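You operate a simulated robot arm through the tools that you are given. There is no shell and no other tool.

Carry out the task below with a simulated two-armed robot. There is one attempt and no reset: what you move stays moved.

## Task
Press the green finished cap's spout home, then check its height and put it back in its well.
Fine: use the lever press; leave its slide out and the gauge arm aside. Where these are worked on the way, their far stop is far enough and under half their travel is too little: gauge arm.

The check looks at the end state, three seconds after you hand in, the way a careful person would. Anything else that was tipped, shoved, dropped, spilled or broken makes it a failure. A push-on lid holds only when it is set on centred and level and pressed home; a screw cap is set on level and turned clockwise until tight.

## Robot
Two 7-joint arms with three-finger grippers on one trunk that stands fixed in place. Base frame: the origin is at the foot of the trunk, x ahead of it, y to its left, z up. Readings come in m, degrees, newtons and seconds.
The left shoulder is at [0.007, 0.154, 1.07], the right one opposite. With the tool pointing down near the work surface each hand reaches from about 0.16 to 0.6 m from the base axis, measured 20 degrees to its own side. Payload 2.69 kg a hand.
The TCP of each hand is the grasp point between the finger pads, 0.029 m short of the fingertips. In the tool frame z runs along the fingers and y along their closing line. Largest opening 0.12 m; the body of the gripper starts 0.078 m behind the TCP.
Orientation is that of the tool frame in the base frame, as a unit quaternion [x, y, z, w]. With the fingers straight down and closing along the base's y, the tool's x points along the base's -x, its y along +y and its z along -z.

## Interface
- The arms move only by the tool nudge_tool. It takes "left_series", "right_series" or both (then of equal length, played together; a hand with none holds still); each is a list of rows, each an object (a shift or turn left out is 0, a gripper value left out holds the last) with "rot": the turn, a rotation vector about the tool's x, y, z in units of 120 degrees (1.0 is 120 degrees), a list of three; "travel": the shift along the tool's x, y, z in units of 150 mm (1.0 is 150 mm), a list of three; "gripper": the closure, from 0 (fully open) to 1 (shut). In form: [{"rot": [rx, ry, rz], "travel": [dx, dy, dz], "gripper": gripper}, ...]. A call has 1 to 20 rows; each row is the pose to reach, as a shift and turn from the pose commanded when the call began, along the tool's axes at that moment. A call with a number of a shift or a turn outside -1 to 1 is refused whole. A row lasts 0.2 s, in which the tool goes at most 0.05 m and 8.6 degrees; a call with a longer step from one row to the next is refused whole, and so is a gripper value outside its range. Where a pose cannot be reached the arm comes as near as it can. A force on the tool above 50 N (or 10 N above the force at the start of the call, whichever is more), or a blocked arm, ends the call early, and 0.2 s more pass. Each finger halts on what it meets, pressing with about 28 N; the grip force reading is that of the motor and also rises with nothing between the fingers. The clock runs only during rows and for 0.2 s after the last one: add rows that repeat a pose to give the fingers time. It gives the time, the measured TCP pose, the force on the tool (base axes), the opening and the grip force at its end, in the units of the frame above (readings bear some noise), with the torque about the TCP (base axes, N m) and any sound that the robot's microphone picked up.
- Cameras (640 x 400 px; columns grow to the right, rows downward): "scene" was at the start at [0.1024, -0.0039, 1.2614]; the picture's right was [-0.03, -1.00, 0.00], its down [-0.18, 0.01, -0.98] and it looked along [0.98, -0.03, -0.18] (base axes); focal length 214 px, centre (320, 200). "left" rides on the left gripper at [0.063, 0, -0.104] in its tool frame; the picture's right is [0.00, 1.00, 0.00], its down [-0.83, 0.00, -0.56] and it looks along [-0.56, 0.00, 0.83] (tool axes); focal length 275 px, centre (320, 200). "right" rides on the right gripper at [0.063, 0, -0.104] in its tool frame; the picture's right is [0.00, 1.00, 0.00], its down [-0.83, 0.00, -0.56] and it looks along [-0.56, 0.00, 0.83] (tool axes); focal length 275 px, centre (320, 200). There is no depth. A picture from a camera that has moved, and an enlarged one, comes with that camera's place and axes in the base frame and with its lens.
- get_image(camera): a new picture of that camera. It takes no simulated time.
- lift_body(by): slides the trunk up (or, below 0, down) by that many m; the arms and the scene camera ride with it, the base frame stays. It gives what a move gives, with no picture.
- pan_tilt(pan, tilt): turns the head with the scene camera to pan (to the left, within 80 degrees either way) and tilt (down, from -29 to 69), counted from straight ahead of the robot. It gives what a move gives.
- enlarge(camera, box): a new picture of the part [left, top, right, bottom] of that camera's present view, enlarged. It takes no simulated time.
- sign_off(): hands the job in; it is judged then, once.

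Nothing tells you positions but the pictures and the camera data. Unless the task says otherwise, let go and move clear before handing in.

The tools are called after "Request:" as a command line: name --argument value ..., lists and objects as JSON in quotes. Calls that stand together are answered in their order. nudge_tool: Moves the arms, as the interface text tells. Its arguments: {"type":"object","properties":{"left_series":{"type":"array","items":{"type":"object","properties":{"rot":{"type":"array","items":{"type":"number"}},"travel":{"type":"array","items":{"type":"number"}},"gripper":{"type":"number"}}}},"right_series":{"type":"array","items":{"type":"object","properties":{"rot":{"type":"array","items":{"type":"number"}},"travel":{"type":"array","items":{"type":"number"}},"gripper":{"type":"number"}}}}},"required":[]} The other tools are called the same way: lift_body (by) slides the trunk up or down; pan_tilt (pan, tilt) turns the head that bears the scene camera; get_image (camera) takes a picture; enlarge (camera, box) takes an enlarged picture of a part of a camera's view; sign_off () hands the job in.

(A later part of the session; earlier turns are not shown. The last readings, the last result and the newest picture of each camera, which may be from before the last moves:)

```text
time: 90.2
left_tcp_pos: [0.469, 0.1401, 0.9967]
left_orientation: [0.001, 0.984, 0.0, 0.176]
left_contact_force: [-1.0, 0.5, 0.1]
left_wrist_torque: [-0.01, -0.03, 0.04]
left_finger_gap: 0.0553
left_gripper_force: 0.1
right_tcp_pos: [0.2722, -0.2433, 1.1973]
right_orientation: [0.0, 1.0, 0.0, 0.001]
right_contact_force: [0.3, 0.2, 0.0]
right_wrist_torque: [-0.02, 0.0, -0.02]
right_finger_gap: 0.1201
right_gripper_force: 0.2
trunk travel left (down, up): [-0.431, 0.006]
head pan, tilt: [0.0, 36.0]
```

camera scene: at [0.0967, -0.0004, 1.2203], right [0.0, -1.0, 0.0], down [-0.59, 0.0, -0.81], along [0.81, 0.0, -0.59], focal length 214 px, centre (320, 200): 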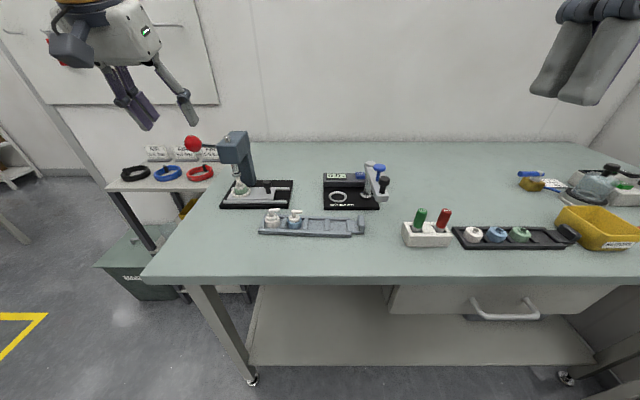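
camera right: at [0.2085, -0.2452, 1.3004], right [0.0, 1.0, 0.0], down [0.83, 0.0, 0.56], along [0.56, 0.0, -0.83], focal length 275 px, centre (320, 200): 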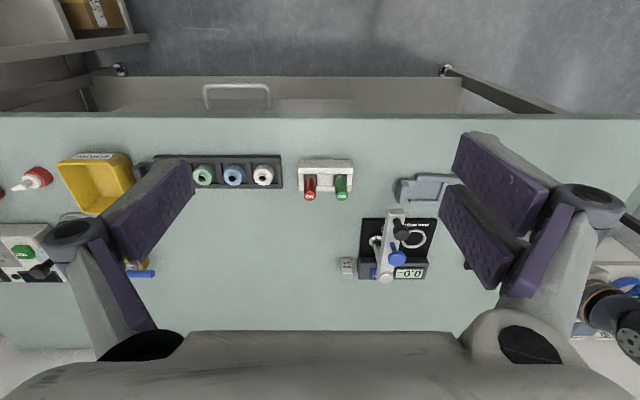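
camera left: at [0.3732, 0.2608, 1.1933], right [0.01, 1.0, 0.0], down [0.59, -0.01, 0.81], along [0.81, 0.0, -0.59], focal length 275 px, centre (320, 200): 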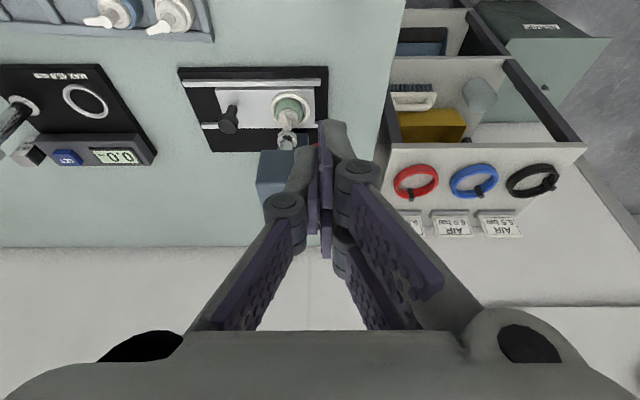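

Request:
nudge_tool --left_series '[{"travel": [-0.02, 0, 0.01], "rot": [0, 0, -0.0625]}, {"travel": [-0.05, 0, 0.03], "rot": [0, 0, -0.125]}, {"travel": [-0.08, 0, 0.05], "rot": [0, 0, -0.1875]}, {"travel": [-0.11, 0, 0.08], "rot": [0, 0, -0.25]}, {"travel": [-0.14, 0, 0.11], "rot": [0, 0, -0.3125]}, {"travel": [-0.16, 0, 0.14], "rot": [0, 0, -0.375]}, {"travel": [-0.18, 0, 0.17], "rot": [0, 0, -0.4375]}, {"travel": [-0.2, 0, 0.2], "rot": [0, 0, -0.5]}, {"travel": [-0.22, 0.005, 0.22], "rot": [0, 0, -0.5625]}, {"travel": [-0.23, 0.005, 0.25], "rot": [0, 0, -0.625]}, {"travel": [-0.24, 0.01, 0.27], "rot": [0, 0, -0.6875]}, {"travel": [-0.248, 0.01, 0.291], "rot": [0, 0, -0.75]}, {"travel": [-0.248, 0.01, 0.291], "rot": [0, 0, -0.75]}]'

Request:
get_image --camera "left"

Request:
get_image --camera "scene"

```text
time: 93.0
left_tcp_pos: [0.5183, 0.1431, 0.9694]
left_orientation: [-0.696, 0.696, -0.124, 0.124]
left_contact_force: [0.6, 0.2, -0.8]
left_wrist_torque: [-0.01, -0.02, 0.01]
left_finger_gap: 0.055
left_gripper_force: 0.1
right_tcp_pos: [0.2712, -0.2444, 1.1957]
right_orientation: [0.0, 1.0, 0.001, 0.0]
right_contact_force: [0.1, -0.3, -0.3]
right_wrist_torque: [0.01, 0.03, -0.01]
right_finger_gap: 0.1198
right_gripper_force: 0.1
trunk travel left (down, up): [-0.431, 0.006]
head pan, tilt: [0.0, 36.0]
```

```text
taken
camera left: at [0.4826, 0.0805, 1.066], right [-0.94, 0.0, -0.35], down [-0.19, 0.83, 0.52], along [0.29, 0.56, -0.78], focal length 275 px, centre (320, 200)
```

left: 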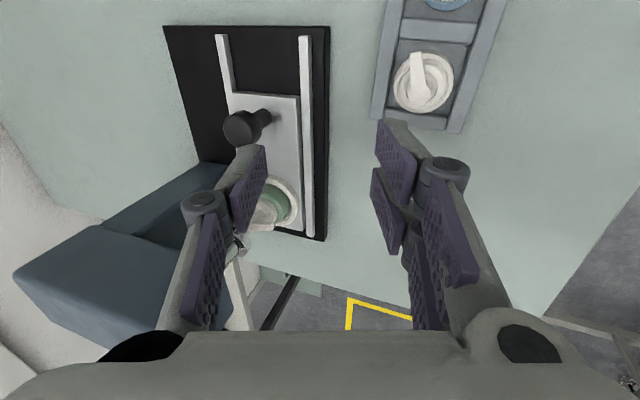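

```text
taken
camera scene: at [0.0969, -0.0006, 1.2202], right [0.0, -1.0, 0.0], down [-0.59, 0.0, -0.81], along [0.81, 0.0, -0.59], focal length 214 px, centre (320, 200)
```

scene: 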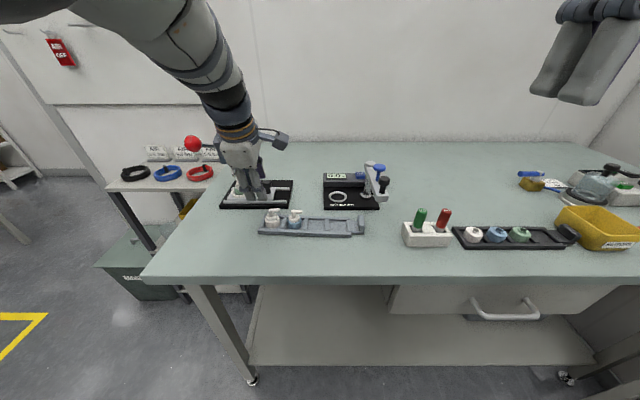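

Same pose and view as when I left the knob, so I can retrace the path back onto it and grip.

Request:
nudge_tool --left_series '[{"travel": [0, -0.1, 0]}, {"travel": [0, -0.2, 0]}, {"travel": [0, -0.3, 0.06]}, {"travel": [0, -0.35, 0.12]}, {"travel": [0, -0.35, 0.25]}, {"travel": [0, -0.35, 0.35]}, {"travel": [0, -0.35, 0.45]}, {"travel": [0, -0.35, 0.45]}]'

Request:
enlarge --camera "left" --box '[240, 110, 400, 290]'

Request:
enlarge --camera "scene" --box '[200, 140, 320, 220]'

```text
time: 94.8
left_tcp_pos: [0.5913, 0.1413, 0.9238]
left_orientation: [-0.695, 0.697, -0.124, 0.126]
left_contact_force: [-0.1, -0.1, 0.3]
left_wrist_torque: [0.0, 0.03, 0.01]
left_finger_gap: 0.0554
left_gripper_force: 0.1
right_tcp_pos: [0.2701, -0.243, 1.1972]
right_orientation: [0.0, 1.0, -0.001, 0.001]
right_contact_force: [0.5, 0.8, -0.4]
right_wrist_torque: [0.01, -0.04, -0.02]
right_finger_gap: 0.1202
right_gripper_force: 0.1
trunk travel left (down, up): [-0.431, 0.006]
head pan, tilt: [0.0, 36.0]
```

```text
2.22 times, centred on (320, 200) of left
camera zoom: at [0.5556, 0.08, 1.0213], right [-0.94, 0.01, -0.35], down [-0.19, 0.83, 0.52], along [0.29, 0.56, -0.78], focal length 612 px, centre (320, 200)
```

zoom: 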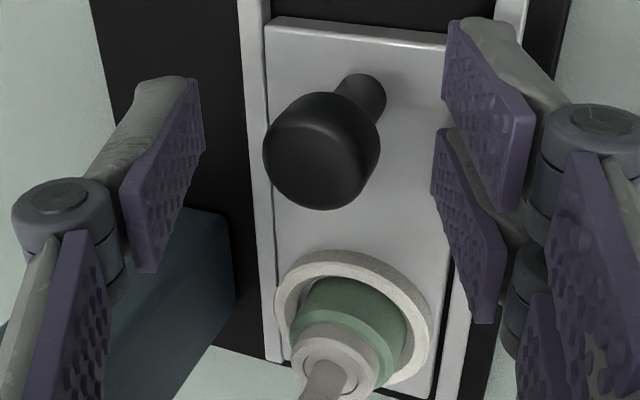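

```text
5.00 times, centred on (260, 180) of scene
camera zoom: at [0.0967, -0.0006, 1.2203], right [0.0, -1.0, 0.0], down [-0.59, 0.0, -0.81], along [0.81, 0.0, -0.59], focal length 1072 px, centre (620, 300)
```

zoom: 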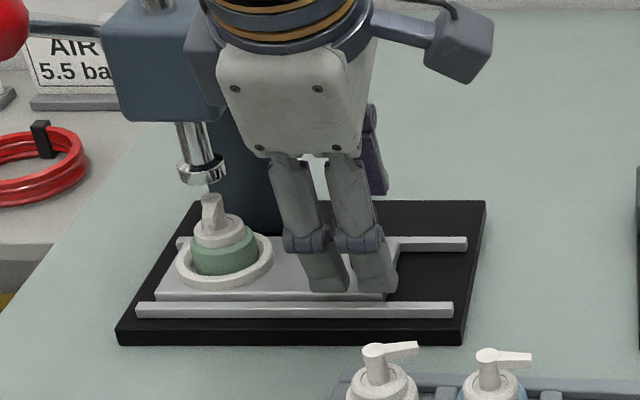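

Knob is centred between the fingers. Closing and pulling the slide out to where it started (85 mm).

Request:
nudge_tool --left_series '[{"gripper": 0.7}, {"gripper": 0.85}, {"gripper": 1.0}, {"gripper": 1.0}, {"gripper": 1.0}, {"travel": [0.02, 0, 0]}, {"travel": [0.05, 0, 0]}, {"travel": [0.1, 0, 0]}, {"travel": [0.15, 0, 0]}, {"travel": [0.2, 0, 0]}, {"travel": [0.25, 0, 0]}, {"travel": [0.3, 0, 0]}, {"travel": [0.35, 0, 0]}, {"travel": [0.4, 0, 0]}, {"travel": [0.45, 0, 0]}, {"travel": [0.5, 0, 0]}, {"travel": [0.54, 0, 0]}, {"travel": [0.54, 0, 0]}]'

Request:
enlarge --camera "scene" --box '[200, 140, 320, 220]'

```text
time: 98.7
left_tcp_pos: [0.5901, 0.0631, 0.9236]
left_orientation: [-0.696, 0.696, -0.124, 0.124]
left_contact_force: [-3.1, -1.3, 2.5]
left_wrist_torque: [0.21, 0.21, 0.35]
left_finger_gap: 0.0253
left_gripper_force: 44.7
right_tcp_pos: [0.2709, -0.2432, 1.1959]
right_orientation: [0.0, 1.0, 0.0, 0.002]
right_contact_force: [0.8, -0.6, 0.1]
right_wrist_torque: [-0.01, 0.01, -0.01]
right_finger_gap: 0.1196
right_gripper_force: 0.0
trunk travel left (down, up): [-0.431, 0.006]
head pan, tilt: [0.0, 36.0]
```

```text
5.00 times, centred on (260, 180) of scene
camera zoom: at [0.0965, -0.0007, 1.2202], right [0.0, -1.0, 0.0], down [-0.59, 0.0, -0.81], along [0.81, 0.0, -0.59], focal length 1072 px, centre (620, 300)
```

zoom: 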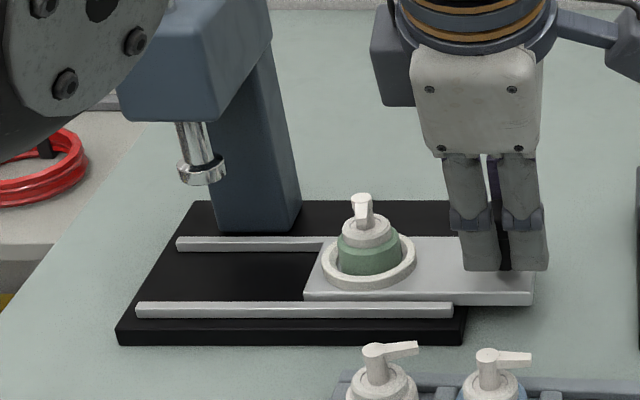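

Almost fully out; easing it the last few millimetres to its outer stop.

Request:
nudge_tool --left_series '[{"travel": [0.015, 0, 0]}, {"travel": [0.03, 0, 0]}, {"travel": [0.045, 0, 0]}, {"travel": [0.058, 0, 0]}, {"travel": [0.058, 0, 0]}]'

Request:
enlarge --camera "scene" --box '[200, 140, 320, 220]'

```text
time: 99.8
left_tcp_pos: [0.5902, 0.0556, 0.9233]
left_orientation: [-0.696, 0.696, -0.123, 0.126]
left_contact_force: [-2.2, 21.1, 1.3]
left_wrist_torque: [1.24, 0.26, 0.48]
left_finger_gap: 0.0257
left_gripper_force: 44.8
right_tcp_pos: [0.2707, -0.2399, 1.197]
right_orientation: [0.0, 1.0, -0.001, 0.0]
right_contact_force: [0.0, -0.2, 0.0]
right_wrist_torque: [-0.02, -0.01, -0.03]
right_finger_gap: 0.1199
right_gripper_force: 0.1
trunk travel left (down, up): [-0.431, 0.006]
head pan, tilt: [0.0, 36.0]
```

```text
5.00 times, centred on (260, 180) of scene
camera zoom: at [0.0966, 0.0016, 1.2202], right [0.0, -1.0, 0.0], down [-0.59, 0.0, -0.81], along [0.81, 0.0, -0.59], focal length 1072 px, centre (620, 300)
```

zoom: 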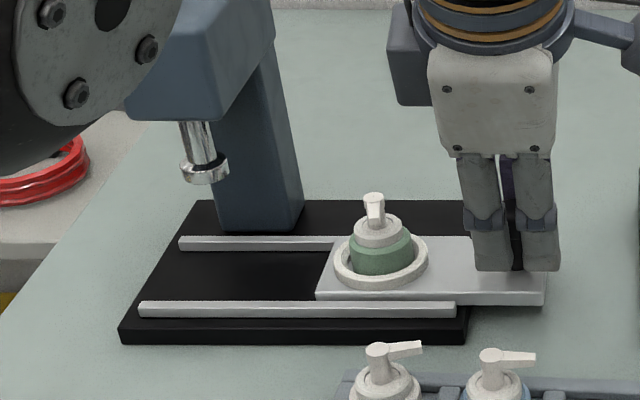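

Slide is at its outer stop. Relaxing, releasing the knob and withdrawing.

Request:
nudge_tool --left_series '[{"travel": [-0.012, 0, 0]}, {"travel": [-0.018, 0, 0]}, {"travel": [-0.018, 0, 0], "gripper": 0.8}, {"travel": [-0.018, 0, 0], "gripper": 0.6}, {"travel": [-0.018, 0, 0], "gripper": 0.54}, {"travel": [-0.018, 0, -0.1], "gripper": 0.54}, {"travel": [-0.018, 0, -0.2], "gripper": 0.54}, {"travel": [-0.018, 0, -0.35], "gripper": 0.54}, {"travel": [-0.018, 0.15, -0.45], "gripper": 0.54}, {"travel": [-0.018, 0.35, -0.5], "gripper": 0.54}, {"travel": [-0.018, 0.35, -0.5], "gripper": 0.54}]'

Request:
nudge_tool --left_series '[{"travel": [0, 0.04, -0.04], "rot": [0, 0, 0.0625]}, {"travel": [0, 0.08, -0.08], "rot": [0, 0, 0.125]}, {"travel": [0, 0.12, -0.1], "rot": [0, 0, 0.1875]}, {"travel": [0, 0.15, -0.12], "rot": [0, 0, 0.25]}, {"travel": [0, 0.18, -0.14], "rot": [0, 0, 0.3125]}, {"travel": [0, 0.2, -0.16], "rot": [0, 0, 0.375]}, {"travel": [0, 0.22, -0.18], "rot": [0, 0, 0.4375]}, {"travel": [0, 0.245, -0.2], "rot": [0, 0, 0.5]}, {"travel": [-0.1, 0.245, -0.2], "rot": [0, 0, 0.5625]}, {"travel": [-0.2, 0.245, -0.2], "rot": [0, 0, 0.625]}, {"travel": [-0.3, 0.245, -0.2], "rot": [0, 0, 0.6875]}, {"travel": [-0.4, 0.245, -0.2], "rot": [0, 0, 0.75]}, {"travel": [-0.5, 0.245, -0.2], "rot": [0, 0, 0.75]}, {"travel": [-0.5, 0.245, -0.2], "rot": [0, 0, 0.75]}]'

Request:
get_image --camera "left"

Request:
enlarge --camera "scene" --box '[200, 120, 340, 220]'

```text
time: 102.2
left_tcp_pos: [0.5156, 0.0544, 0.9748]
left_orientation: [-0.696, 0.697, -0.124, 0.124]
left_contact_force: [0.1, -0.6, 0.3]
left_wrist_torque: [0.02, 0.0, -0.05]
left_finger_gap: 0.0552
left_gripper_force: 0.1
right_tcp_pos: [0.2714, -0.2431, 1.1962]
right_orientation: [-0.001, 1.0, 0.0, 0.0]
right_contact_force: [0.0, 0.5, -0.1]
right_wrist_torque: [0.04, 0.0, -0.01]
right_finger_gap: 0.1197
right_gripper_force: 0.0
trunk travel left (down, up): [-0.431, 0.006]
head pan, tilt: [0.0, 36.0]
```

```text
time: 105.2
left_tcp_pos: [0.4713, 0.1313, 0.9903]
left_orientation: [0.001, 0.984, 0.0, 0.176]
left_contact_force: [-0.3, -0.8, -0.1]
left_wrist_torque: [0.02, 0.0, 0.01]
left_finger_gap: 0.0554
left_gripper_force: 0.0
right_tcp_pos: [0.2711, -0.2425, 1.1958]
right_orientation: [0.0, 1.0, 0.0, -0.001]
right_contact_force: [-1.1, 0.6, 0.4]
right_wrist_torque: [0.01, 0.0, -0.01]
right_finger_gap: 0.12
right_gripper_force: 0.0
trunk travel left (down, up): [-0.431, 0.006]
head pan, tilt: [0.0, 36.0]
```

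```text
taken
camera left: at [0.3766, 0.1324, 1.0664], right [0.01, 1.0, 0.0], down [0.59, -0.01, 0.81], along [0.81, 0.0, -0.59], focal length 275 px, centre (320, 200)
```

left: 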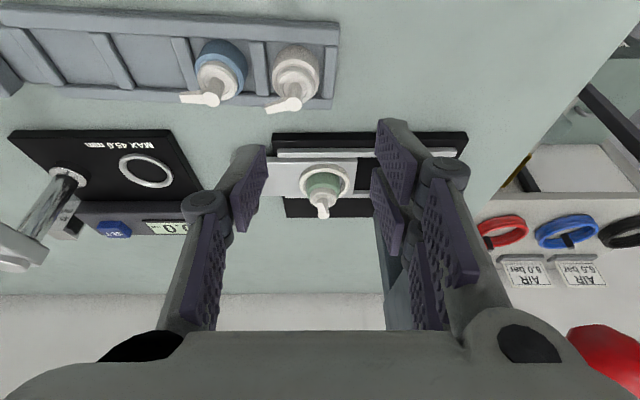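

```text
4.00 times, centred on (270, 170) of scene
camera zoom: at [0.097, -0.0007, 1.2202], right [0.0, -1.0, 0.0], down [-0.59, 0.0, -0.81], along [0.81, 0.0, -0.59], focal length 858 px, centre (520, 320)
```

zoom: 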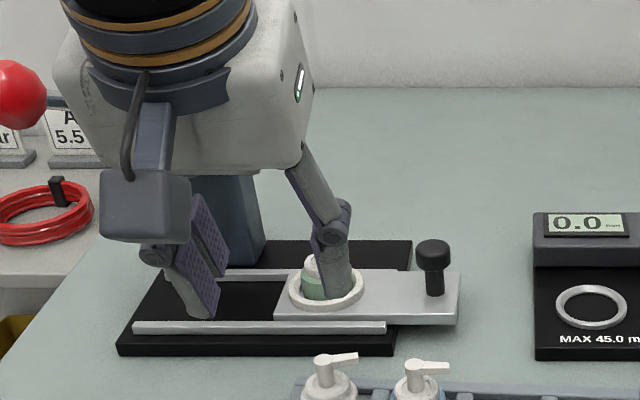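

Good view of the nest. I'll keep the 20° tilt for this pick-up since the gauge needs it for reach; zooming to locate the cap.

Request:
enlarge --camera "left" --box '[280, 150, 370, 230]'

Request:
enlarge --camera "left" --box '[100, 130, 200, 210]'

```text
5.00 times, centred on (325, 190) of left
camera zoom: at [0.3766, 0.1324, 1.0664], right [0.01, 1.0, 0.0], down [0.59, -0.01, 0.81], along [0.81, 0.0, -0.59], focal length 1376 px, centre (295, 250)
```

zoom: 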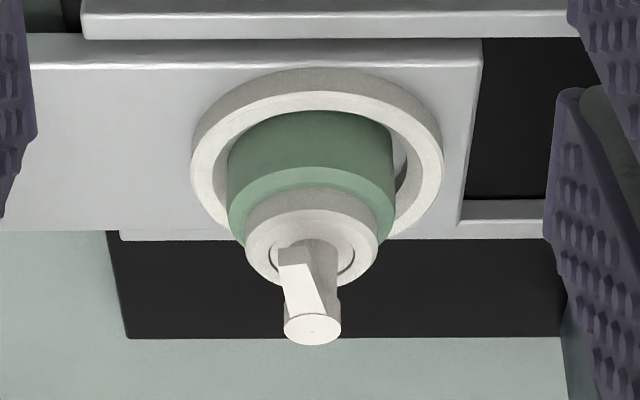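

```text
5.00 times, centred on (150, 170) of left
camera zoom: at [0.3766, 0.1324, 1.0664], right [0.01, 1.0, 0.0], down [0.59, -0.01, 0.81], along [0.81, 0.0, -0.59], focal length 1376 px, centre (1170, 350)
```

zoom: 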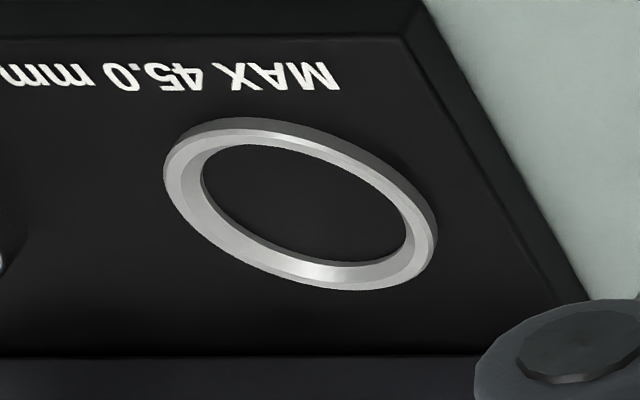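

The cap sits slightly to the -y side of the nest at about x≈0.595. I'll move to a pre-grip pose behind and above it, then check alignment.

Request:
nudge_tool --left_series '[{"travel": [-0.1, 0.01, 0.06]}, {"travel": [-0.2, 0.0207, 0.12]}, {"travel": [-0.3, 0.0207, 0.18]}, {"travel": [-0.4, 0.0207, 0.24]}, {"travel": [-0.5, 0.0207, 0.3]}, {"travel": [-0.577, 0.0207, 0.351]}, {"travel": [-0.577, 0.0207, 0.351]}]'

Request:
get_image --camera "left"

Request:
enlarge --camera "left" --box '[260, 90, 380, 190]'

Request:
enlarge --camera "scene" --box '[240, 155, 310, 205]'

```text
time: 106.8
left_tcp_pos: [0.5704, 0.134, 0.9719]
left_orientation: [0.001, 0.984, 0.0, 0.176]
left_contact_force: [-0.6, -0.7, 0.8]
left_wrist_torque: [-0.03, -0.01, 0.0]
left_finger_gap: 0.0551
left_gripper_force: 0.0
right_tcp_pos: [0.2711, -0.243, 1.1966]
right_orientation: [-0.001, 1.0, 0.0, 0.001]
right_contact_force: [0.0, 0.5, -0.7]
right_wrist_torque: [-0.02, -0.01, 0.01]
right_finger_gap: 0.1198
right_gripper_force: 0.1
trunk travel left (down, up): [-0.431, 0.006]
head pan, tilt: [0.0, 36.0]
```

```text
taken
camera left: at [0.4757, 0.1353, 1.0477], right [0.01, 1.0, 0.0], down [0.59, -0.01, 0.81], along [0.81, 0.0, -0.59], focal length 275 px, centre (320, 200)
```

left: 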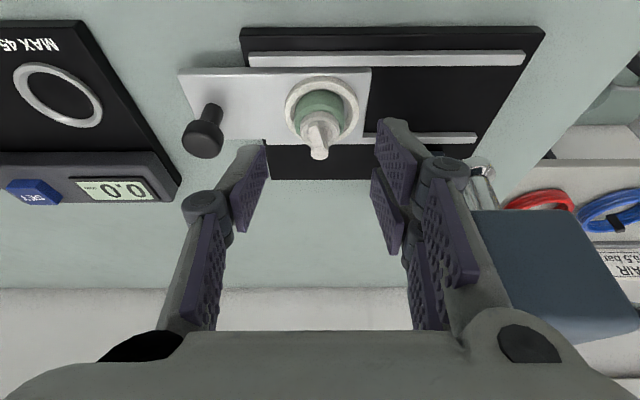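

```text
4.00 times, centred on (320, 140) of left
camera zoom: at [0.4757, 0.1353, 1.0477], right [0.01, 1.0, 0.0], down [0.59, -0.01, 0.81], along [0.81, 0.0, -0.59], focal length 1101 px, centre (320, 440)
```

zoom: 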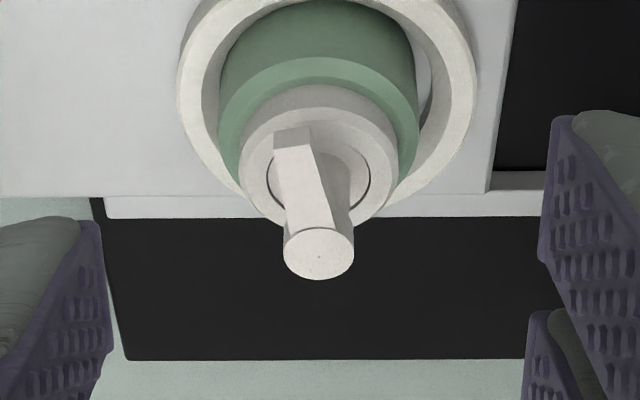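

```text
8.00 times, centred on (275, 180) of scene
camera zoom: at [0.0967, -0.0006, 1.2202], right [0.0, -1.0, 0.0], down [-0.59, 0.0, -0.81], along [0.81, 0.0, -0.59], focal length 1716 px, centre (680, 360)
```

zoom: 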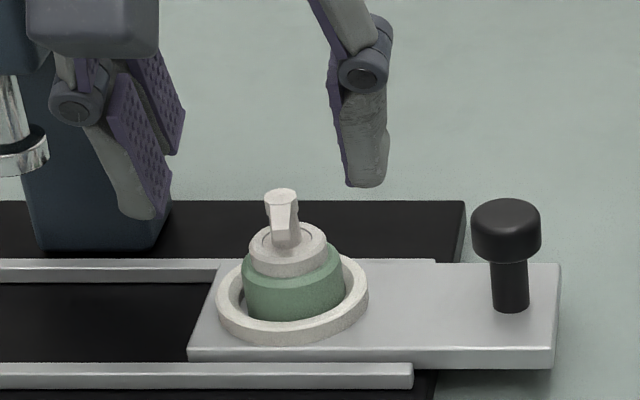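

Aligned laterally. Advancing 51 mm along the tool axis to straddle the cap, then checking before closing.

Request:
nudge_tool --left_series '[{"travel": [0, 0, 0.1]}, {"travel": [0, 0, 0.2]}, {"travel": [-0.003, 0, 0.27]}, {"travel": [-0.006, 0, 0.31]}, {"travel": [-0.007, 0, 0.33]}, {"travel": [-0.007, 0, 0.341]}, {"travel": [-0.007, 0, 0.341]}]'

Request:
enlarge --camera "left" --box '[250, 90, 390, 210]'

Request:
enlarge --camera "scene" --box '[240, 155, 310, 205]'

```text
time: 108.5
left_tcp_pos: [0.589, 0.1341, 0.9242]
left_orientation: [0.0, 0.984, 0.001, 0.176]
left_contact_force: [0.8, -0.9, 0.4]
left_wrist_torque: [-0.02, -0.01, -0.05]
left_finger_gap: 0.0553
left_gripper_force: 0.1
right_tcp_pos: [0.2707, -0.2431, 1.195]
right_orientation: [0.0, 1.0, 0.0, 0.001]
right_contact_force: [-0.1, -1.1, -0.1]
right_wrist_torque: [0.03, 0.04, -0.03]
right_finger_gap: 0.12
right_gripper_force: 0.1
trunk travel left (down, up): [-0.431, 0.006]
head pan, tilt: [0.0, 36.0]
```

```text
3.33 times, centred on (320, 150) of left
camera zoom: at [0.4947, 0.1358, 0.9997], right [0.01, 1.0, 0.0], down [0.59, -0.01, 0.81], along [0.81, 0.0, -0.59], focal length 918 px, centre (320, 367)
```

zoom: 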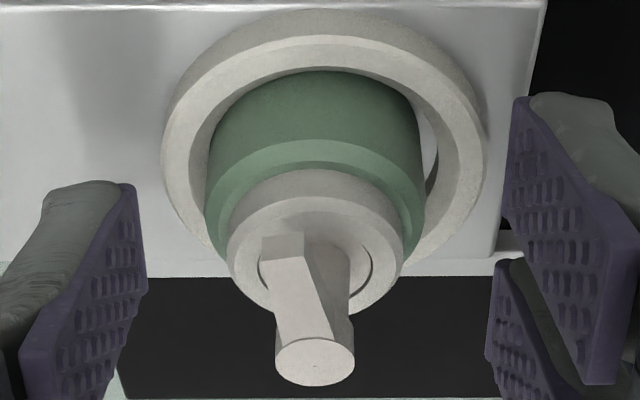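

```text
8.00 times, centred on (275, 180) of scene
camera zoom: at [0.0969, -0.0006, 1.2202], right [0.0, -1.0, 0.0], down [-0.59, 0.0, -0.81], along [0.81, 0.0, -0.59], focal length 1716 px, centre (680, 360)
```

zoom: 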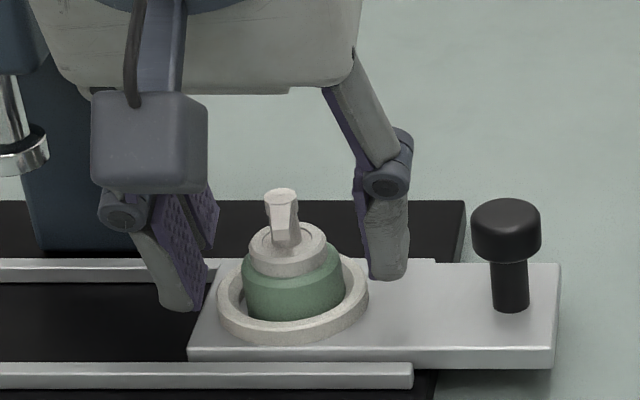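

The single finger would only catch the chamfer, so I'll shift the hand 6.6 mm along its own back/down direction so the pads meet the straight side, and look again.

Request:
nudge_tool --left_series '[{"travel": [0.022, 0, 0.002]}, {"travel": [0.044, 0, 0.005]}, {"travel": [0.044, 0, 0.005]}]'

Request:
enlarge --camera "left" --box '[250, 90, 390, 210]'

Request:
enlarge --camera "scene" --box '[240, 155, 310, 205]'

```text
time: 109.2
left_tcp_pos: [0.5834, 0.1338, 0.9223]
left_orientation: [0.0, 0.984, 0.001, 0.176]
left_contact_force: [-0.2, -0.2, 0.7]
left_wrist_torque: [-0.02, 0.0, 0.0]
left_finger_gap: 0.0553
left_gripper_force: 0.0
right_tcp_pos: [0.2706, -0.243, 1.1959]
right_orientation: [0.001, 1.0, -0.001, -0.001]
right_contact_force: [0.6, -0.1, 0.0]
right_wrist_torque: [0.02, 0.02, 0.01]
right_finger_gap: 0.12
right_gripper_force: 0.1
trunk travel left (down, up): [-0.431, 0.006]
head pan, tilt: [0.0, 36.0]
```

```text
3.33 times, centred on (320, 150) of left
camera zoom: at [0.4889, 0.1355, 0.9968], right [0.01, 1.0, 0.0], down [0.59, -0.01, 0.81], along [0.81, 0.0, -0.59], focal length 918 px, centre (320, 367)
```

zoom: 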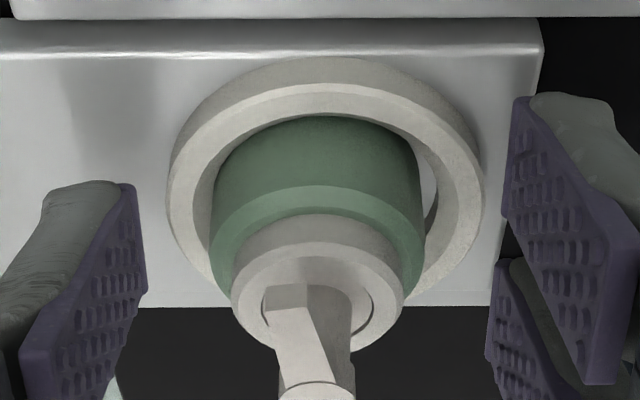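

```text
8.00 times, centred on (275, 180) of scene
camera zoom: at [0.0969, -0.0006, 1.2202], right [0.0, -1.0, 0.0], down [-0.59, 0.0, -0.81], along [0.81, 0.0, -0.59], focal length 1716 px, centre (680, 360)
```

zoom: 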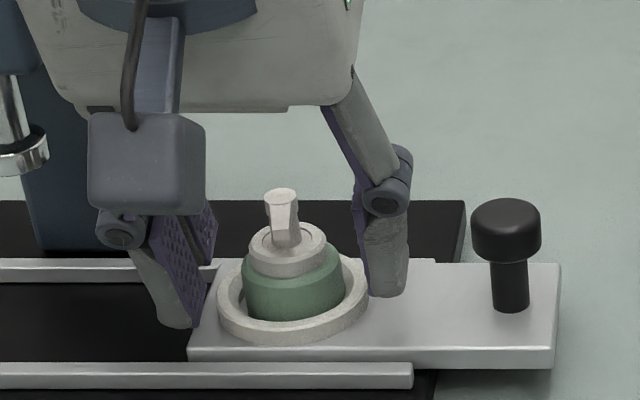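

The pads now overlap the body's straight side. Closing.

Request:
nudge_tool --left_series '[{"gripper": 0.65}, {"gripper": 0.75}, {"gripper": 1.0}, {"gripper": 1.0}, {"gripper": 1.0}, {"gripper": 1.0}]'

Request:
enlarge --camera "left" --box '[250, 90, 390, 210]'

Request:
enlarge --camera "scene" --box '[240, 155, 310, 205]'

```text
time: 110.7
left_tcp_pos: [0.5837, 0.1336, 0.9224]
left_orientation: [0.0, 0.984, 0.0, 0.178]
left_contact_force: [0.0, 2.5, 13.0]
left_wrist_torque: [0.26, 0.16, 0.0]
left_finger_gap: 0.0321
left_gripper_force: 9.6
right_tcp_pos: [0.2701, -0.2433, 1.1964]
right_orientation: [0.0, 1.0, 0.0, 0.0]
right_contact_force: [0.7, -0.1, -0.7]
right_wrist_torque: [0.01, 0.01, 0.0]
right_finger_gap: 0.12
right_gripper_force: 0.1
trunk travel left (down, up): [-0.431, 0.006]
head pan, tilt: [0.0, 36.0]
```

```text
3.33 times, centred on (320, 150) of left
camera zoom: at [0.4882, 0.1354, 0.9982], right [0.01, 1.0, 0.0], down [0.58, -0.01, 0.81], along [0.81, 0.0, -0.58], focal length 918 px, centre (320, 367)
```

zoom: 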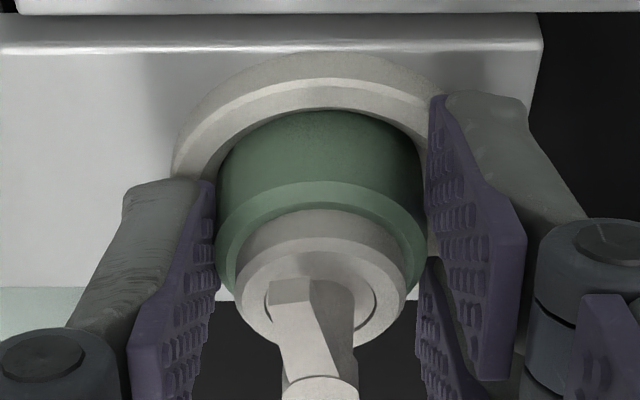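

```text
8.00 times, centred on (275, 180) of scene
camera zoom: at [0.0957, -0.0006, 1.2204], right [0.0, -1.0, 0.0], down [-0.59, 0.0, -0.81], along [0.81, 0.0, -0.59], focal length 1716 px, centre (680, 360)
```

zoom: 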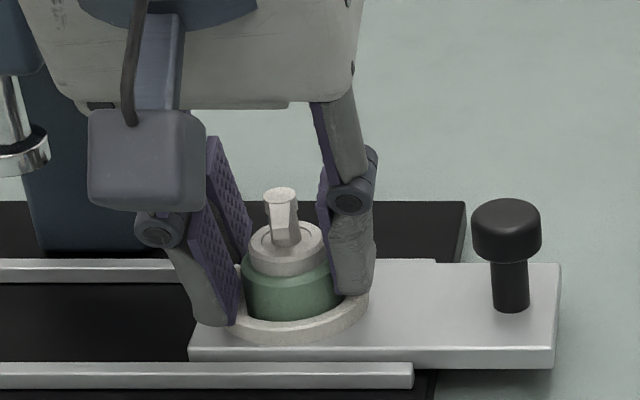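

The grip is good (32.1 mm); the tips are lightly resting on the ring. Lifting straight up.

Request:
nudge_tool --left_series '[{"travel": [-0.005, 0, -0.0125]}, {"travel": [-0.0115, 0, -0.031]}, {"travel": [-0.023, 0, -0.0625]}, {"travel": [-0.046, 0, -0.125]}, {"travel": [-0.07, 0, -0.19]}, {"travel": [-0.104, 0, -0.281]}, {"travel": [-0.104, 0, -0.281]}]'

Request:
get_image --camera "left"

Request:
enlarge --camera "scene" --box '[220, 130, 320, 210]'

```text
time: 112.2
left_tcp_pos: [0.5835, 0.1336, 0.9652]
left_orientation: [0.0, 0.984, 0.001, 0.176]
left_contact_force: [0.2, -0.4, -1.4]
left_wrist_torque: [-0.04, 0.02, 0.01]
left_finger_gap: 0.032
left_gripper_force: 9.9
right_tcp_pos: [0.2708, -0.2439, 1.1969]
right_orientation: [0.0, 1.0, 0.0, 0.0]
right_contact_force: [0.2, 0.0, -0.5]
right_wrist_torque: [-0.03, -0.01, -0.07]
right_finger_gap: 0.1199
right_gripper_force: 0.0
trunk travel left (down, up): [-0.431, 0.006]
head pan, tilt: [0.0, 36.0]
```

```text
taken
camera left: at [0.489, 0.1356, 1.0416], right [0.01, 1.0, 0.0], down [0.59, -0.01, 0.81], along [0.81, 0.0, -0.59], focal length 275 px, centre (320, 200)
```

left: 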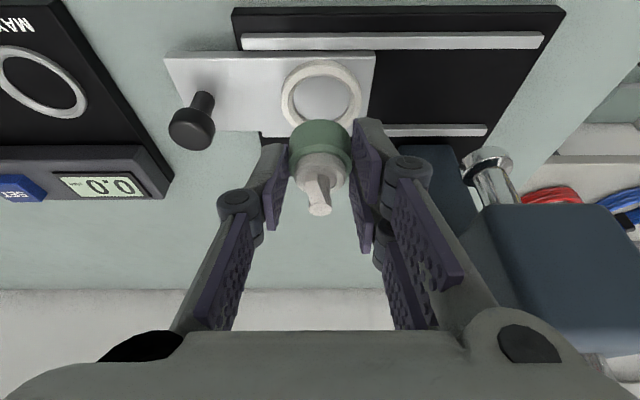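

```text
5.00 times, centred on (270, 170) of scene
camera zoom: at [0.0971, -0.0006, 1.2201], right [0.0, -1.0, 0.0], down [-0.59, 0.0, -0.81], along [0.81, 0.0, -0.59], focal length 1072 px, centre (570, 350)
```

zoom: 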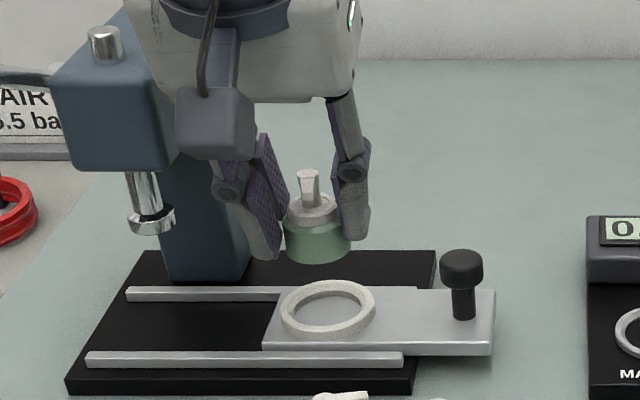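

The cap is lifted level with the slide left out. Next the gauge: its ring is near (0.595, -0.0505, z_top≈0.871). I'll pull back a little and travel along y in front of the slide knob.

Request:
nudge_tool --left_series '[{"travel": [0.12, 0, -0.09]}, {"travel": [0.24, 0, -0.18]}, {"travel": [0.351, 0, -0.272]}, {"travel": [0.351, -0.15, -0.272]}, {"travel": [0.351, -0.3, -0.272]}, {"travel": [0.351, -0.45, -0.272]}, {"travel": [0.351, -0.6, -0.272]}, {"travel": [0.351, -0.75, -0.272]}, {"travel": [0.351, -0.9, -0.272]}, {"travel": [0.351, -1.0, -0.272]}, {"travel": [0.351, -1.0, -0.272]}]'

Request:
get_image --camera "left"

Request:
get_image --camera "scene"

```text
time: 114.7
left_tcp_pos: [0.5191, -0.0166, 0.9858]
left_orientation: [0.0, 0.984, 0.0, 0.176]
left_contact_force: [0.5, 0.5, -0.7]
left_wrist_torque: [-0.02, -0.01, 0.01]
left_finger_gap: 0.032
left_gripper_force: 9.9
right_tcp_pos: [0.272, -0.2437, 1.1969]
right_orientation: [0.0, 1.0, -0.001, 0.0]
right_contact_force: [-0.7, -0.2, 0.5]
right_wrist_torque: [-0.03, -0.01, 0.03]
right_finger_gap: 0.1201
right_gripper_force: 0.1
trunk travel left (down, up): [-0.431, 0.006]
head pan, tilt: [0.0, 36.0]
```

```text
taken
camera left: at [0.4247, -0.0148, 1.0618], right [0.0, 1.0, 0.0], down [0.59, -0.01, 0.81], along [0.81, 0.0, -0.59], focal length 275 px, centre (320, 200)
```

left: 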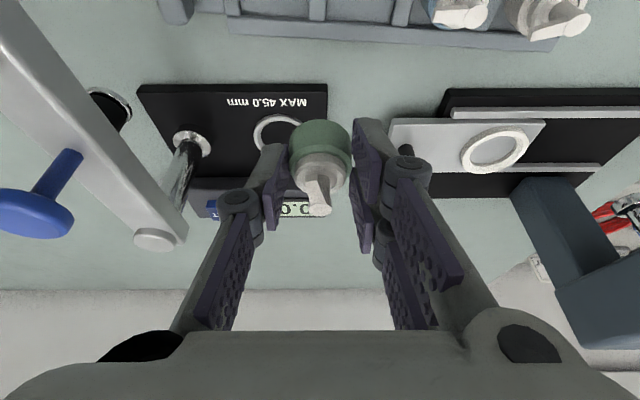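

```text
taken
camera scene: at [0.0969, -0.0005, 1.2202], right [0.0, -1.0, 0.0], down [-0.59, 0.0, -0.81], along [0.81, 0.0, -0.59], focal length 214 px, centre (320, 200)
```

scene: 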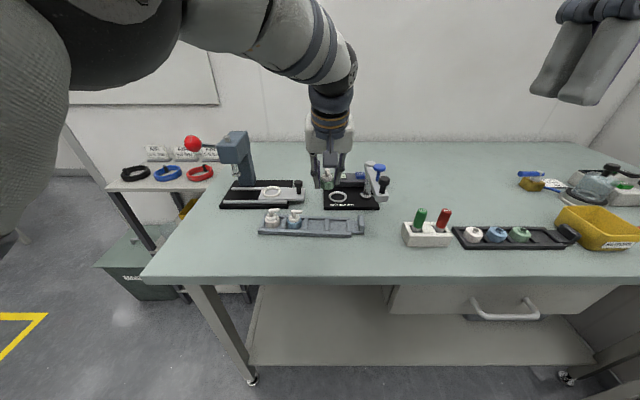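

The gauge ring is just left of the cap in view. Zooming to measure both for alignment.

Request:
enlarge --camera "left" --box '[230, 90, 370, 220]'

Request:
enlarge --camera "left" --box '[0, 0, 240, 260]'

Request:
enlarge --camera "scene" --box '[300, 145, 400, 215]'

```text
3.08 times, centred on (300, 155) of left
camera zoom: at [0.4247, -0.0148, 1.0618], right [0.0, 1.0, 0.0], down [0.59, -0.01, 0.81], along [0.81, 0.0, -0.59], focal length 847 px, centre (382, 338)
```

zoom: 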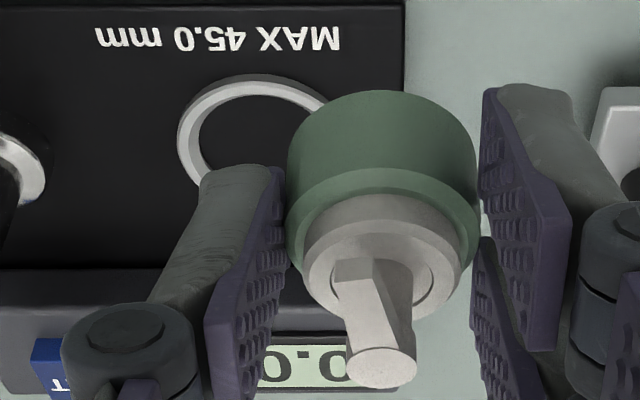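

```text
1.54 times, centred on (120, 130) of left
camera zoom: at [0.4247, -0.0148, 1.0618], right [0.0, 1.0, 0.0], down [0.59, -0.01, 0.81], along [0.81, 0.0, -0.59], focal length 424 px, centre (628, 308)
```

zoom: 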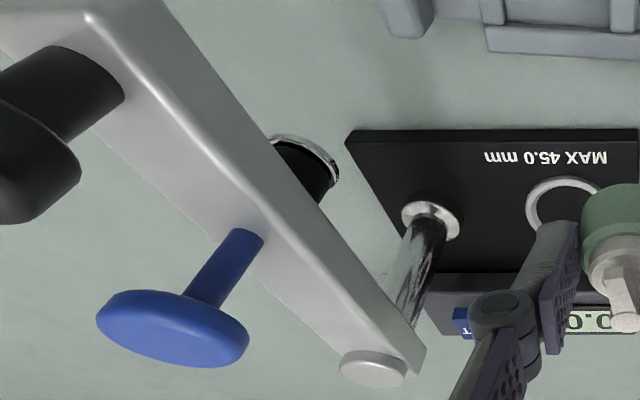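

```text
5.71 times, centred on (350, 180) of scene
camera zoom: at [0.0969, -0.0005, 1.2202], right [0.0, -1.0, 0.0], down [-0.59, 0.0, -0.81], along [0.81, 0.0, -0.59], focal length 1226 px, centre (149, 314)
```

zoom: 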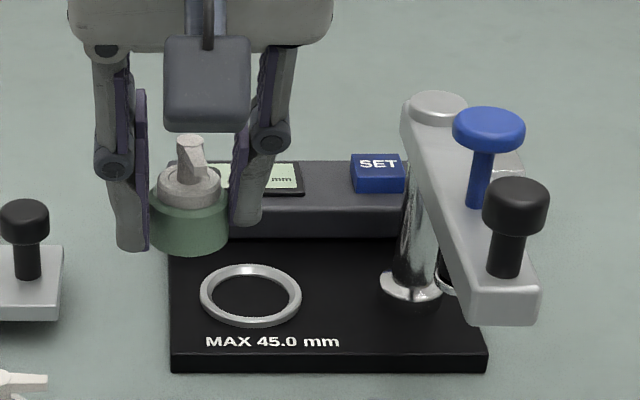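

Ring centre works out at (0.5947, -0.0512); the cap axis is 36.4 mm to +y and 62.6 mm short of it. Moving above the ring, staying clear of the gauge arm's knobs.

Request:
nudge_tool --left_series '[{"travel": [0, -0.08, 0]}, {"travel": [0, -0.16, 0]}, {"travel": [0, -0.243, 0]}, {"travel": [-0.075, -0.243, 0.08]}, {"travel": [-0.15, -0.243, 0.17]}, {"travel": [-0.225, -0.243, 0.27]}, {"travel": [-0.297, -0.243, 0.37]}, {"travel": [-0.297, -0.243, 0.401]}, {"travel": [-0.297, -0.243, 0.401]}]'

Request:
get_image --camera "left"

Request:
enlarge --camera "left" --box '[260, 60, 380, 160]'

Request:
enlarge --camera "scene" --box '[310, 160, 380, 210]'

```text
time: 116.7
left_tcp_pos: [0.5706, -0.0467, 0.9477]
left_orientation: [0.001, 0.984, 0.001, 0.176]
left_contact_force: [0.8, 0.1, -0.1]
left_wrist_torque: [0.02, 0.01, -0.03]
left_finger_gap: 0.032
left_gripper_force: 9.6
left hand out of reach, approached as far as the arm can: row 7, 8, 9
right_tcp_pos: [0.2711, -0.2426, 1.1963]
right_orientation: [0.0, 1.0, 0.0, 0.0]
right_contact_force: [0.1, 0.6, -0.4]
right_wrist_torque: [0.02, 0.01, -0.01]
right_finger_gap: 0.12
right_gripper_force: 0.1
trunk travel left (down, up): [-0.431, 0.006]
head pan, tilt: [0.0, 36.0]
```

```text
taken
camera left: at [0.4768, -0.0462, 1.0233], right [0.0, 1.0, 0.0], down [0.59, -0.01, 0.81], along [0.81, 0.0, -0.59], focal length 275 px, centre (320, 200)
```

left: 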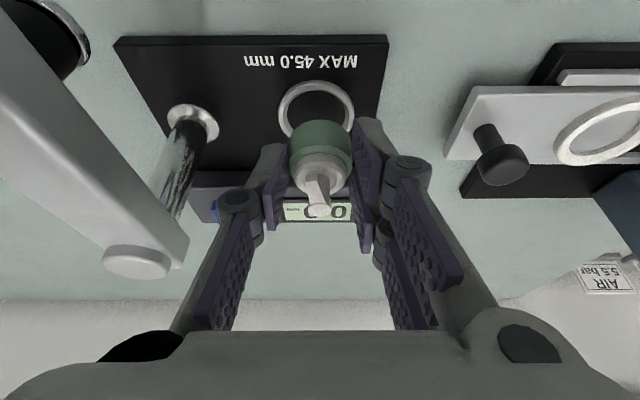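

```text
4.00 times, centred on (320, 110) of left
camera zoom: at [0.4768, -0.0462, 1.0233], right [0.0, 1.0, 0.0], down [0.59, -0.01, 0.81], along [0.81, 0.0, -0.59], focal length 1101 px, centre (320, 560)
```

zoom: 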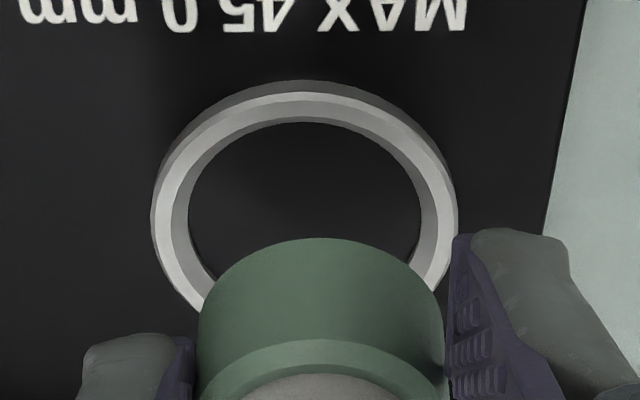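

```text
8.00 times, centred on (345, 185) of scene
camera zoom: at [0.0969, -0.0006, 1.2202], right [0.0, -1.0, 0.0], down [-0.59, 0.0, -0.81], along [0.81, 0.0, -0.59], focal length 1716 px, centre (120, 320)
```

zoom: 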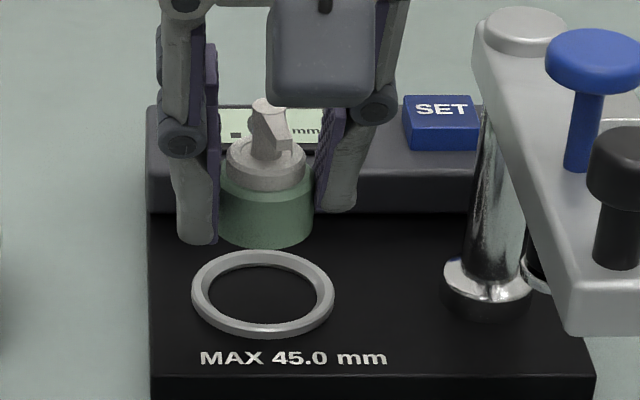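

The left arm falls about 1 cm short here. Yawing the hand about the cap's vertical axis so the tilt points along the arm's radial line gains reach (and the ring has ~3 mm clearance all round), so I'll raise the trunk its last 6 mm and try that.

Request:
lift_body --by 0.006

Request:
nudge_tool --left_series '[{"travel": [0.06, 0, -0.022]}, {"travel": [0.125, 0, -0.046], "rot": [0.0189, 0, 0.0511]}, {"travel": [0.125, 0, -0.046], "rot": [0.0378, 0, 0.1022]}, {"travel": [0.125, 0, -0.046], "rot": [0.0567, 0, 0.1532]}, {"travel": [0.085, 0, 0.04], "rot": [0.0567, 0, 0.1532]}, {"travel": [0.046, 0, 0.125], "rot": [0.0567, 0, 0.1532]}, {"travel": [0.03, 0, 0.18], "rot": [0.0567, 0, 0.1532]}, {"travel": [0.018, 0, 0.232], "rot": [0.0567, 0, 0.1532]}, {"travel": [0.018, 0, 0.232], "rot": [0.0567, 0, 0.1532]}]'

Request:
get_image --camera "left"

Request:
enlarge --camera "scene" --box '[310, 150, 390, 210]'

```text
time: 117.2
left_tcp_pos: [0.5692, -0.0472, 0.964]
left_orientation: [0.001, 0.982, 0.0, 0.188]
left_contact_force: [0.3, -0.2, -0.8]
left_wrist_torque: [0.0, 0.0, -0.03]
left_finger_gap: 0.0319
left_gripper_force: 10.2
right_tcp_pos: [0.2713, -0.2438, 1.2022]
right_orientation: [0.0, 1.0, 0.0, 0.002]
right_contact_force: [1.4, -0.8, -0.3]
right_wrist_torque: [0.0, 0.01, 0.0]
right_finger_gap: 0.12
right_gripper_force: 0.1
trunk travel left (down, up): [-0.437, 0.0]
head pan, tilt: [0.0, 36.0]
```

```text
time: 119.2
left_tcp_pos: [0.5805, -0.0458, 0.9308]
left_orientation: [0.169, 0.968, -0.029, 0.184]
left_contact_force: [0.8, -0.7, 0.2]
left_wrist_torque: [-0.03, 0.03, -0.01]
left_finger_gap: 0.0318
left_gripper_force: 10.0
right_tcp_pos: [0.2718, -0.2418, 1.203]
right_orientation: [0.0, 1.0, 0.0, 0.001]
right_contact_force: [0.3, 0.4, -0.5]
right_wrist_torque: [0.0, -0.02, -0.02]
right_finger_gap: 0.1201
right_gripper_force: 0.0
trunk travel left (down, up): [-0.437, 0.0]
head pan, tilt: [0.0, 36.0]
```

```text
taken
camera left: at [0.4885, -0.0137, 1.0043], right [0.34, 0.94, 0.01], down [0.53, -0.2, 0.82], along [0.77, -0.28, -0.57], focal length 275 px, centre (320, 200)
```

left: 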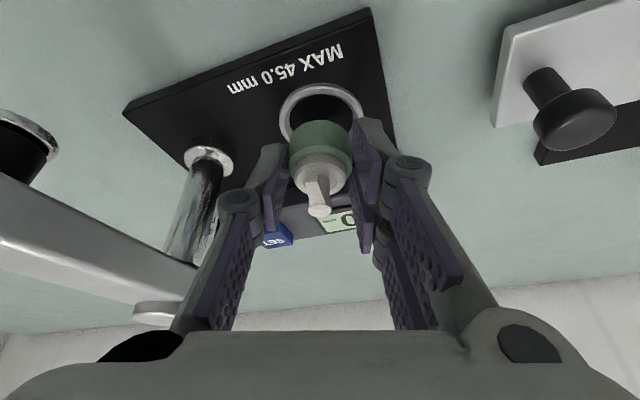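

```text
6.67 times, centred on (350, 180) of scene
camera zoom: at [0.0883, -0.0006, 1.2256], right [0.0, -1.0, 0.0], down [-0.59, 0.0, -0.81], along [0.81, 0.0, -0.59], focal length 1430 px, centre (120, 333)
```

zoom: 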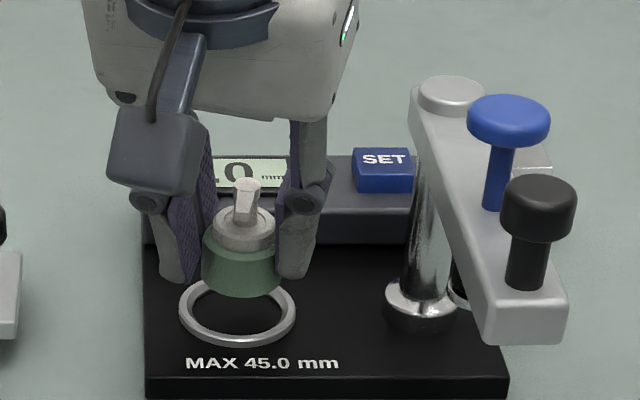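

Reached (0.58, -0.046). The readings after the trunk lift look slightly off (tilt and camera shift), so I'll let things settle and re-read before lowering.

Request:
nudge_tool --left_series '[{"travel": [0, 0, 0]}, {"travel": [0, 0, 0]}, {"travel": [0, 0, 0]}]'

Request:
get_image --camera "scene"

Request:
enlarge --camera "left" --box '[260, 70, 380, 220]'

```text
time: 120.0
left_tcp_pos: [0.5779, -0.0469, 0.9308]
left_orientation: [0.168, 0.968, -0.029, 0.184]
left_contact_force: [0.3, 0.7, 0.1]
left_wrist_torque: [0.0, -0.03, 0.0]
left_finger_gap: 0.0317
left_gripper_force: 10.1
right_tcp_pos: [0.2711, -0.2438, 1.2018]
right_orientation: [0.0, 1.0, 0.0, 0.0]
right_contact_force: [-1.1, 0.1, 0.3]
right_wrist_torque: [-0.01, 0.01, -0.04]
right_finger_gap: 0.1199
right_gripper_force: 0.0
trunk travel left (down, up): [-0.437, 0.0]
head pan, tilt: [0.0, 36.0]
```

```text
taken
camera scene: at [0.0885, -0.0006, 1.2256], right [0.0, -1.0, 0.0], down [-0.59, 0.0, -0.81], along [0.81, 0.0, -0.59], focal length 214 px, centre (320, 200)
```

scene: 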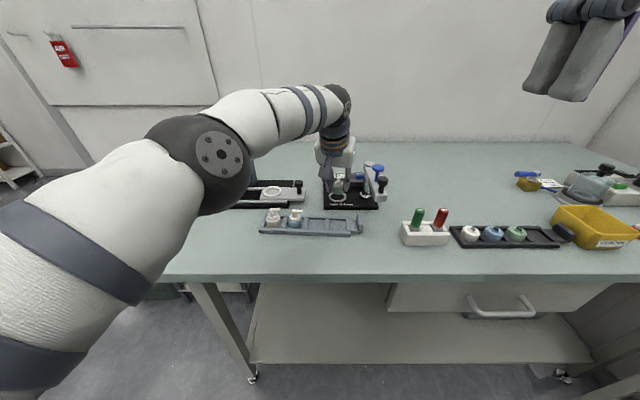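

```text
2.67 times, centred on (320, 145) of left
camera zoom: at [0.4886, -0.0136, 1.0042], right [0.34, 0.94, 0.01], down [0.53, -0.2, 0.82], along [0.77, -0.28, -0.57], focal length 734 px, centre (320, 347)
```

zoom: 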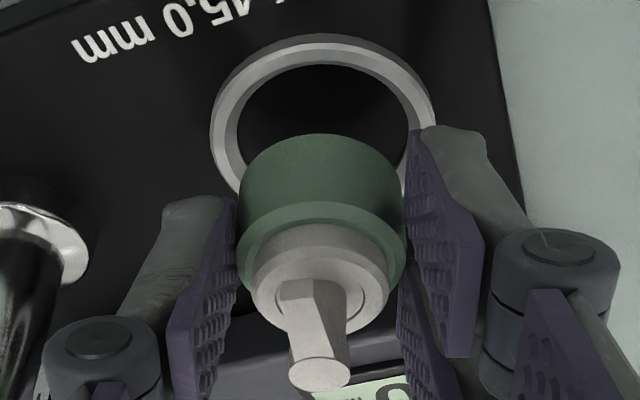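

The hand settled and, by good luck, the cap is laterally centred on the gauge ring and within about 1 mm fore-aft. Lowering 15 mm and re-checking.

Request:
nudge_tool --left_series '[{"travel": [0.012, 0, 0.031]}, {"travel": [0.024, 0, 0.062]}, {"travel": [0.0365, 0, 0.0931]}, {"travel": [0.0365, 0, 0.0931]}]'

Request:
enlarge --camera "left" --box '[260, 70, 380, 220]'

Request:
enlarge --camera "scene" --box '[310, 160, 380, 210]'

```text
time: 121.0
left_tcp_pos: [0.5799, -0.0481, 0.9158]
left_orientation: [0.169, 0.968, -0.029, 0.184]
left_contact_force: [0.3, 1.1, 0.3]
left_wrist_torque: [0.01, -0.03, -0.02]
left_finger_gap: 0.0316
left_gripper_force: 9.7
right_tcp_pos: [0.271, -0.244, 1.2032]
right_orientation: [0.0, 1.0, 0.0, -0.001]
right_contact_force: [0.7, 0.6, 0.1]
right_wrist_torque: [-0.01, 0.03, -0.02]
right_finger_gap: 0.12
right_gripper_force: 0.2
trunk travel left (down, up): [-0.437, 0.0]
head pan, tilt: [0.0, 36.0]
```

```text
2.67 times, centred on (320, 145) of left
camera zoom: at [0.4885, -0.0135, 0.989], right [0.34, 0.94, 0.01], down [0.53, -0.2, 0.82], along [0.77, -0.28, -0.57], focal length 734 px, centre (320, 347)
```

zoom: 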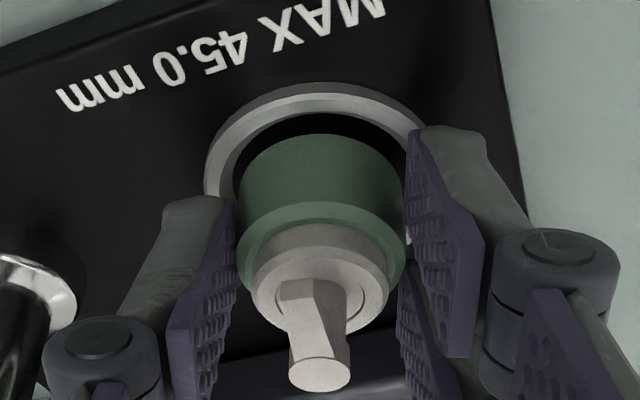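

```text
8.00 times, centred on (345, 185) of scene
camera zoom: at [0.0885, -0.0006, 1.2256], right [0.0, -1.0, 0.0], down [-0.59, 0.0, -0.81], along [0.81, 0.0, -0.59], focal length 1716 px, centre (120, 320)
```

zoom: 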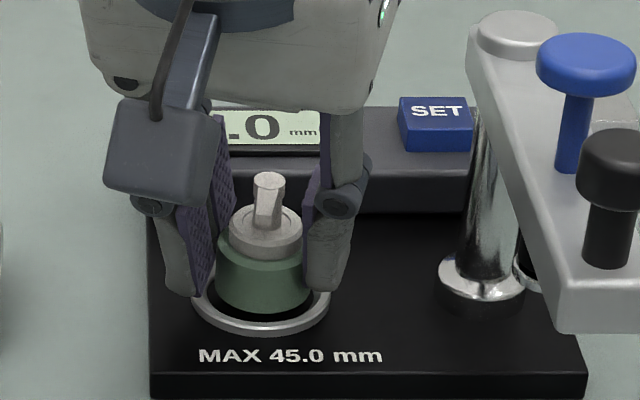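

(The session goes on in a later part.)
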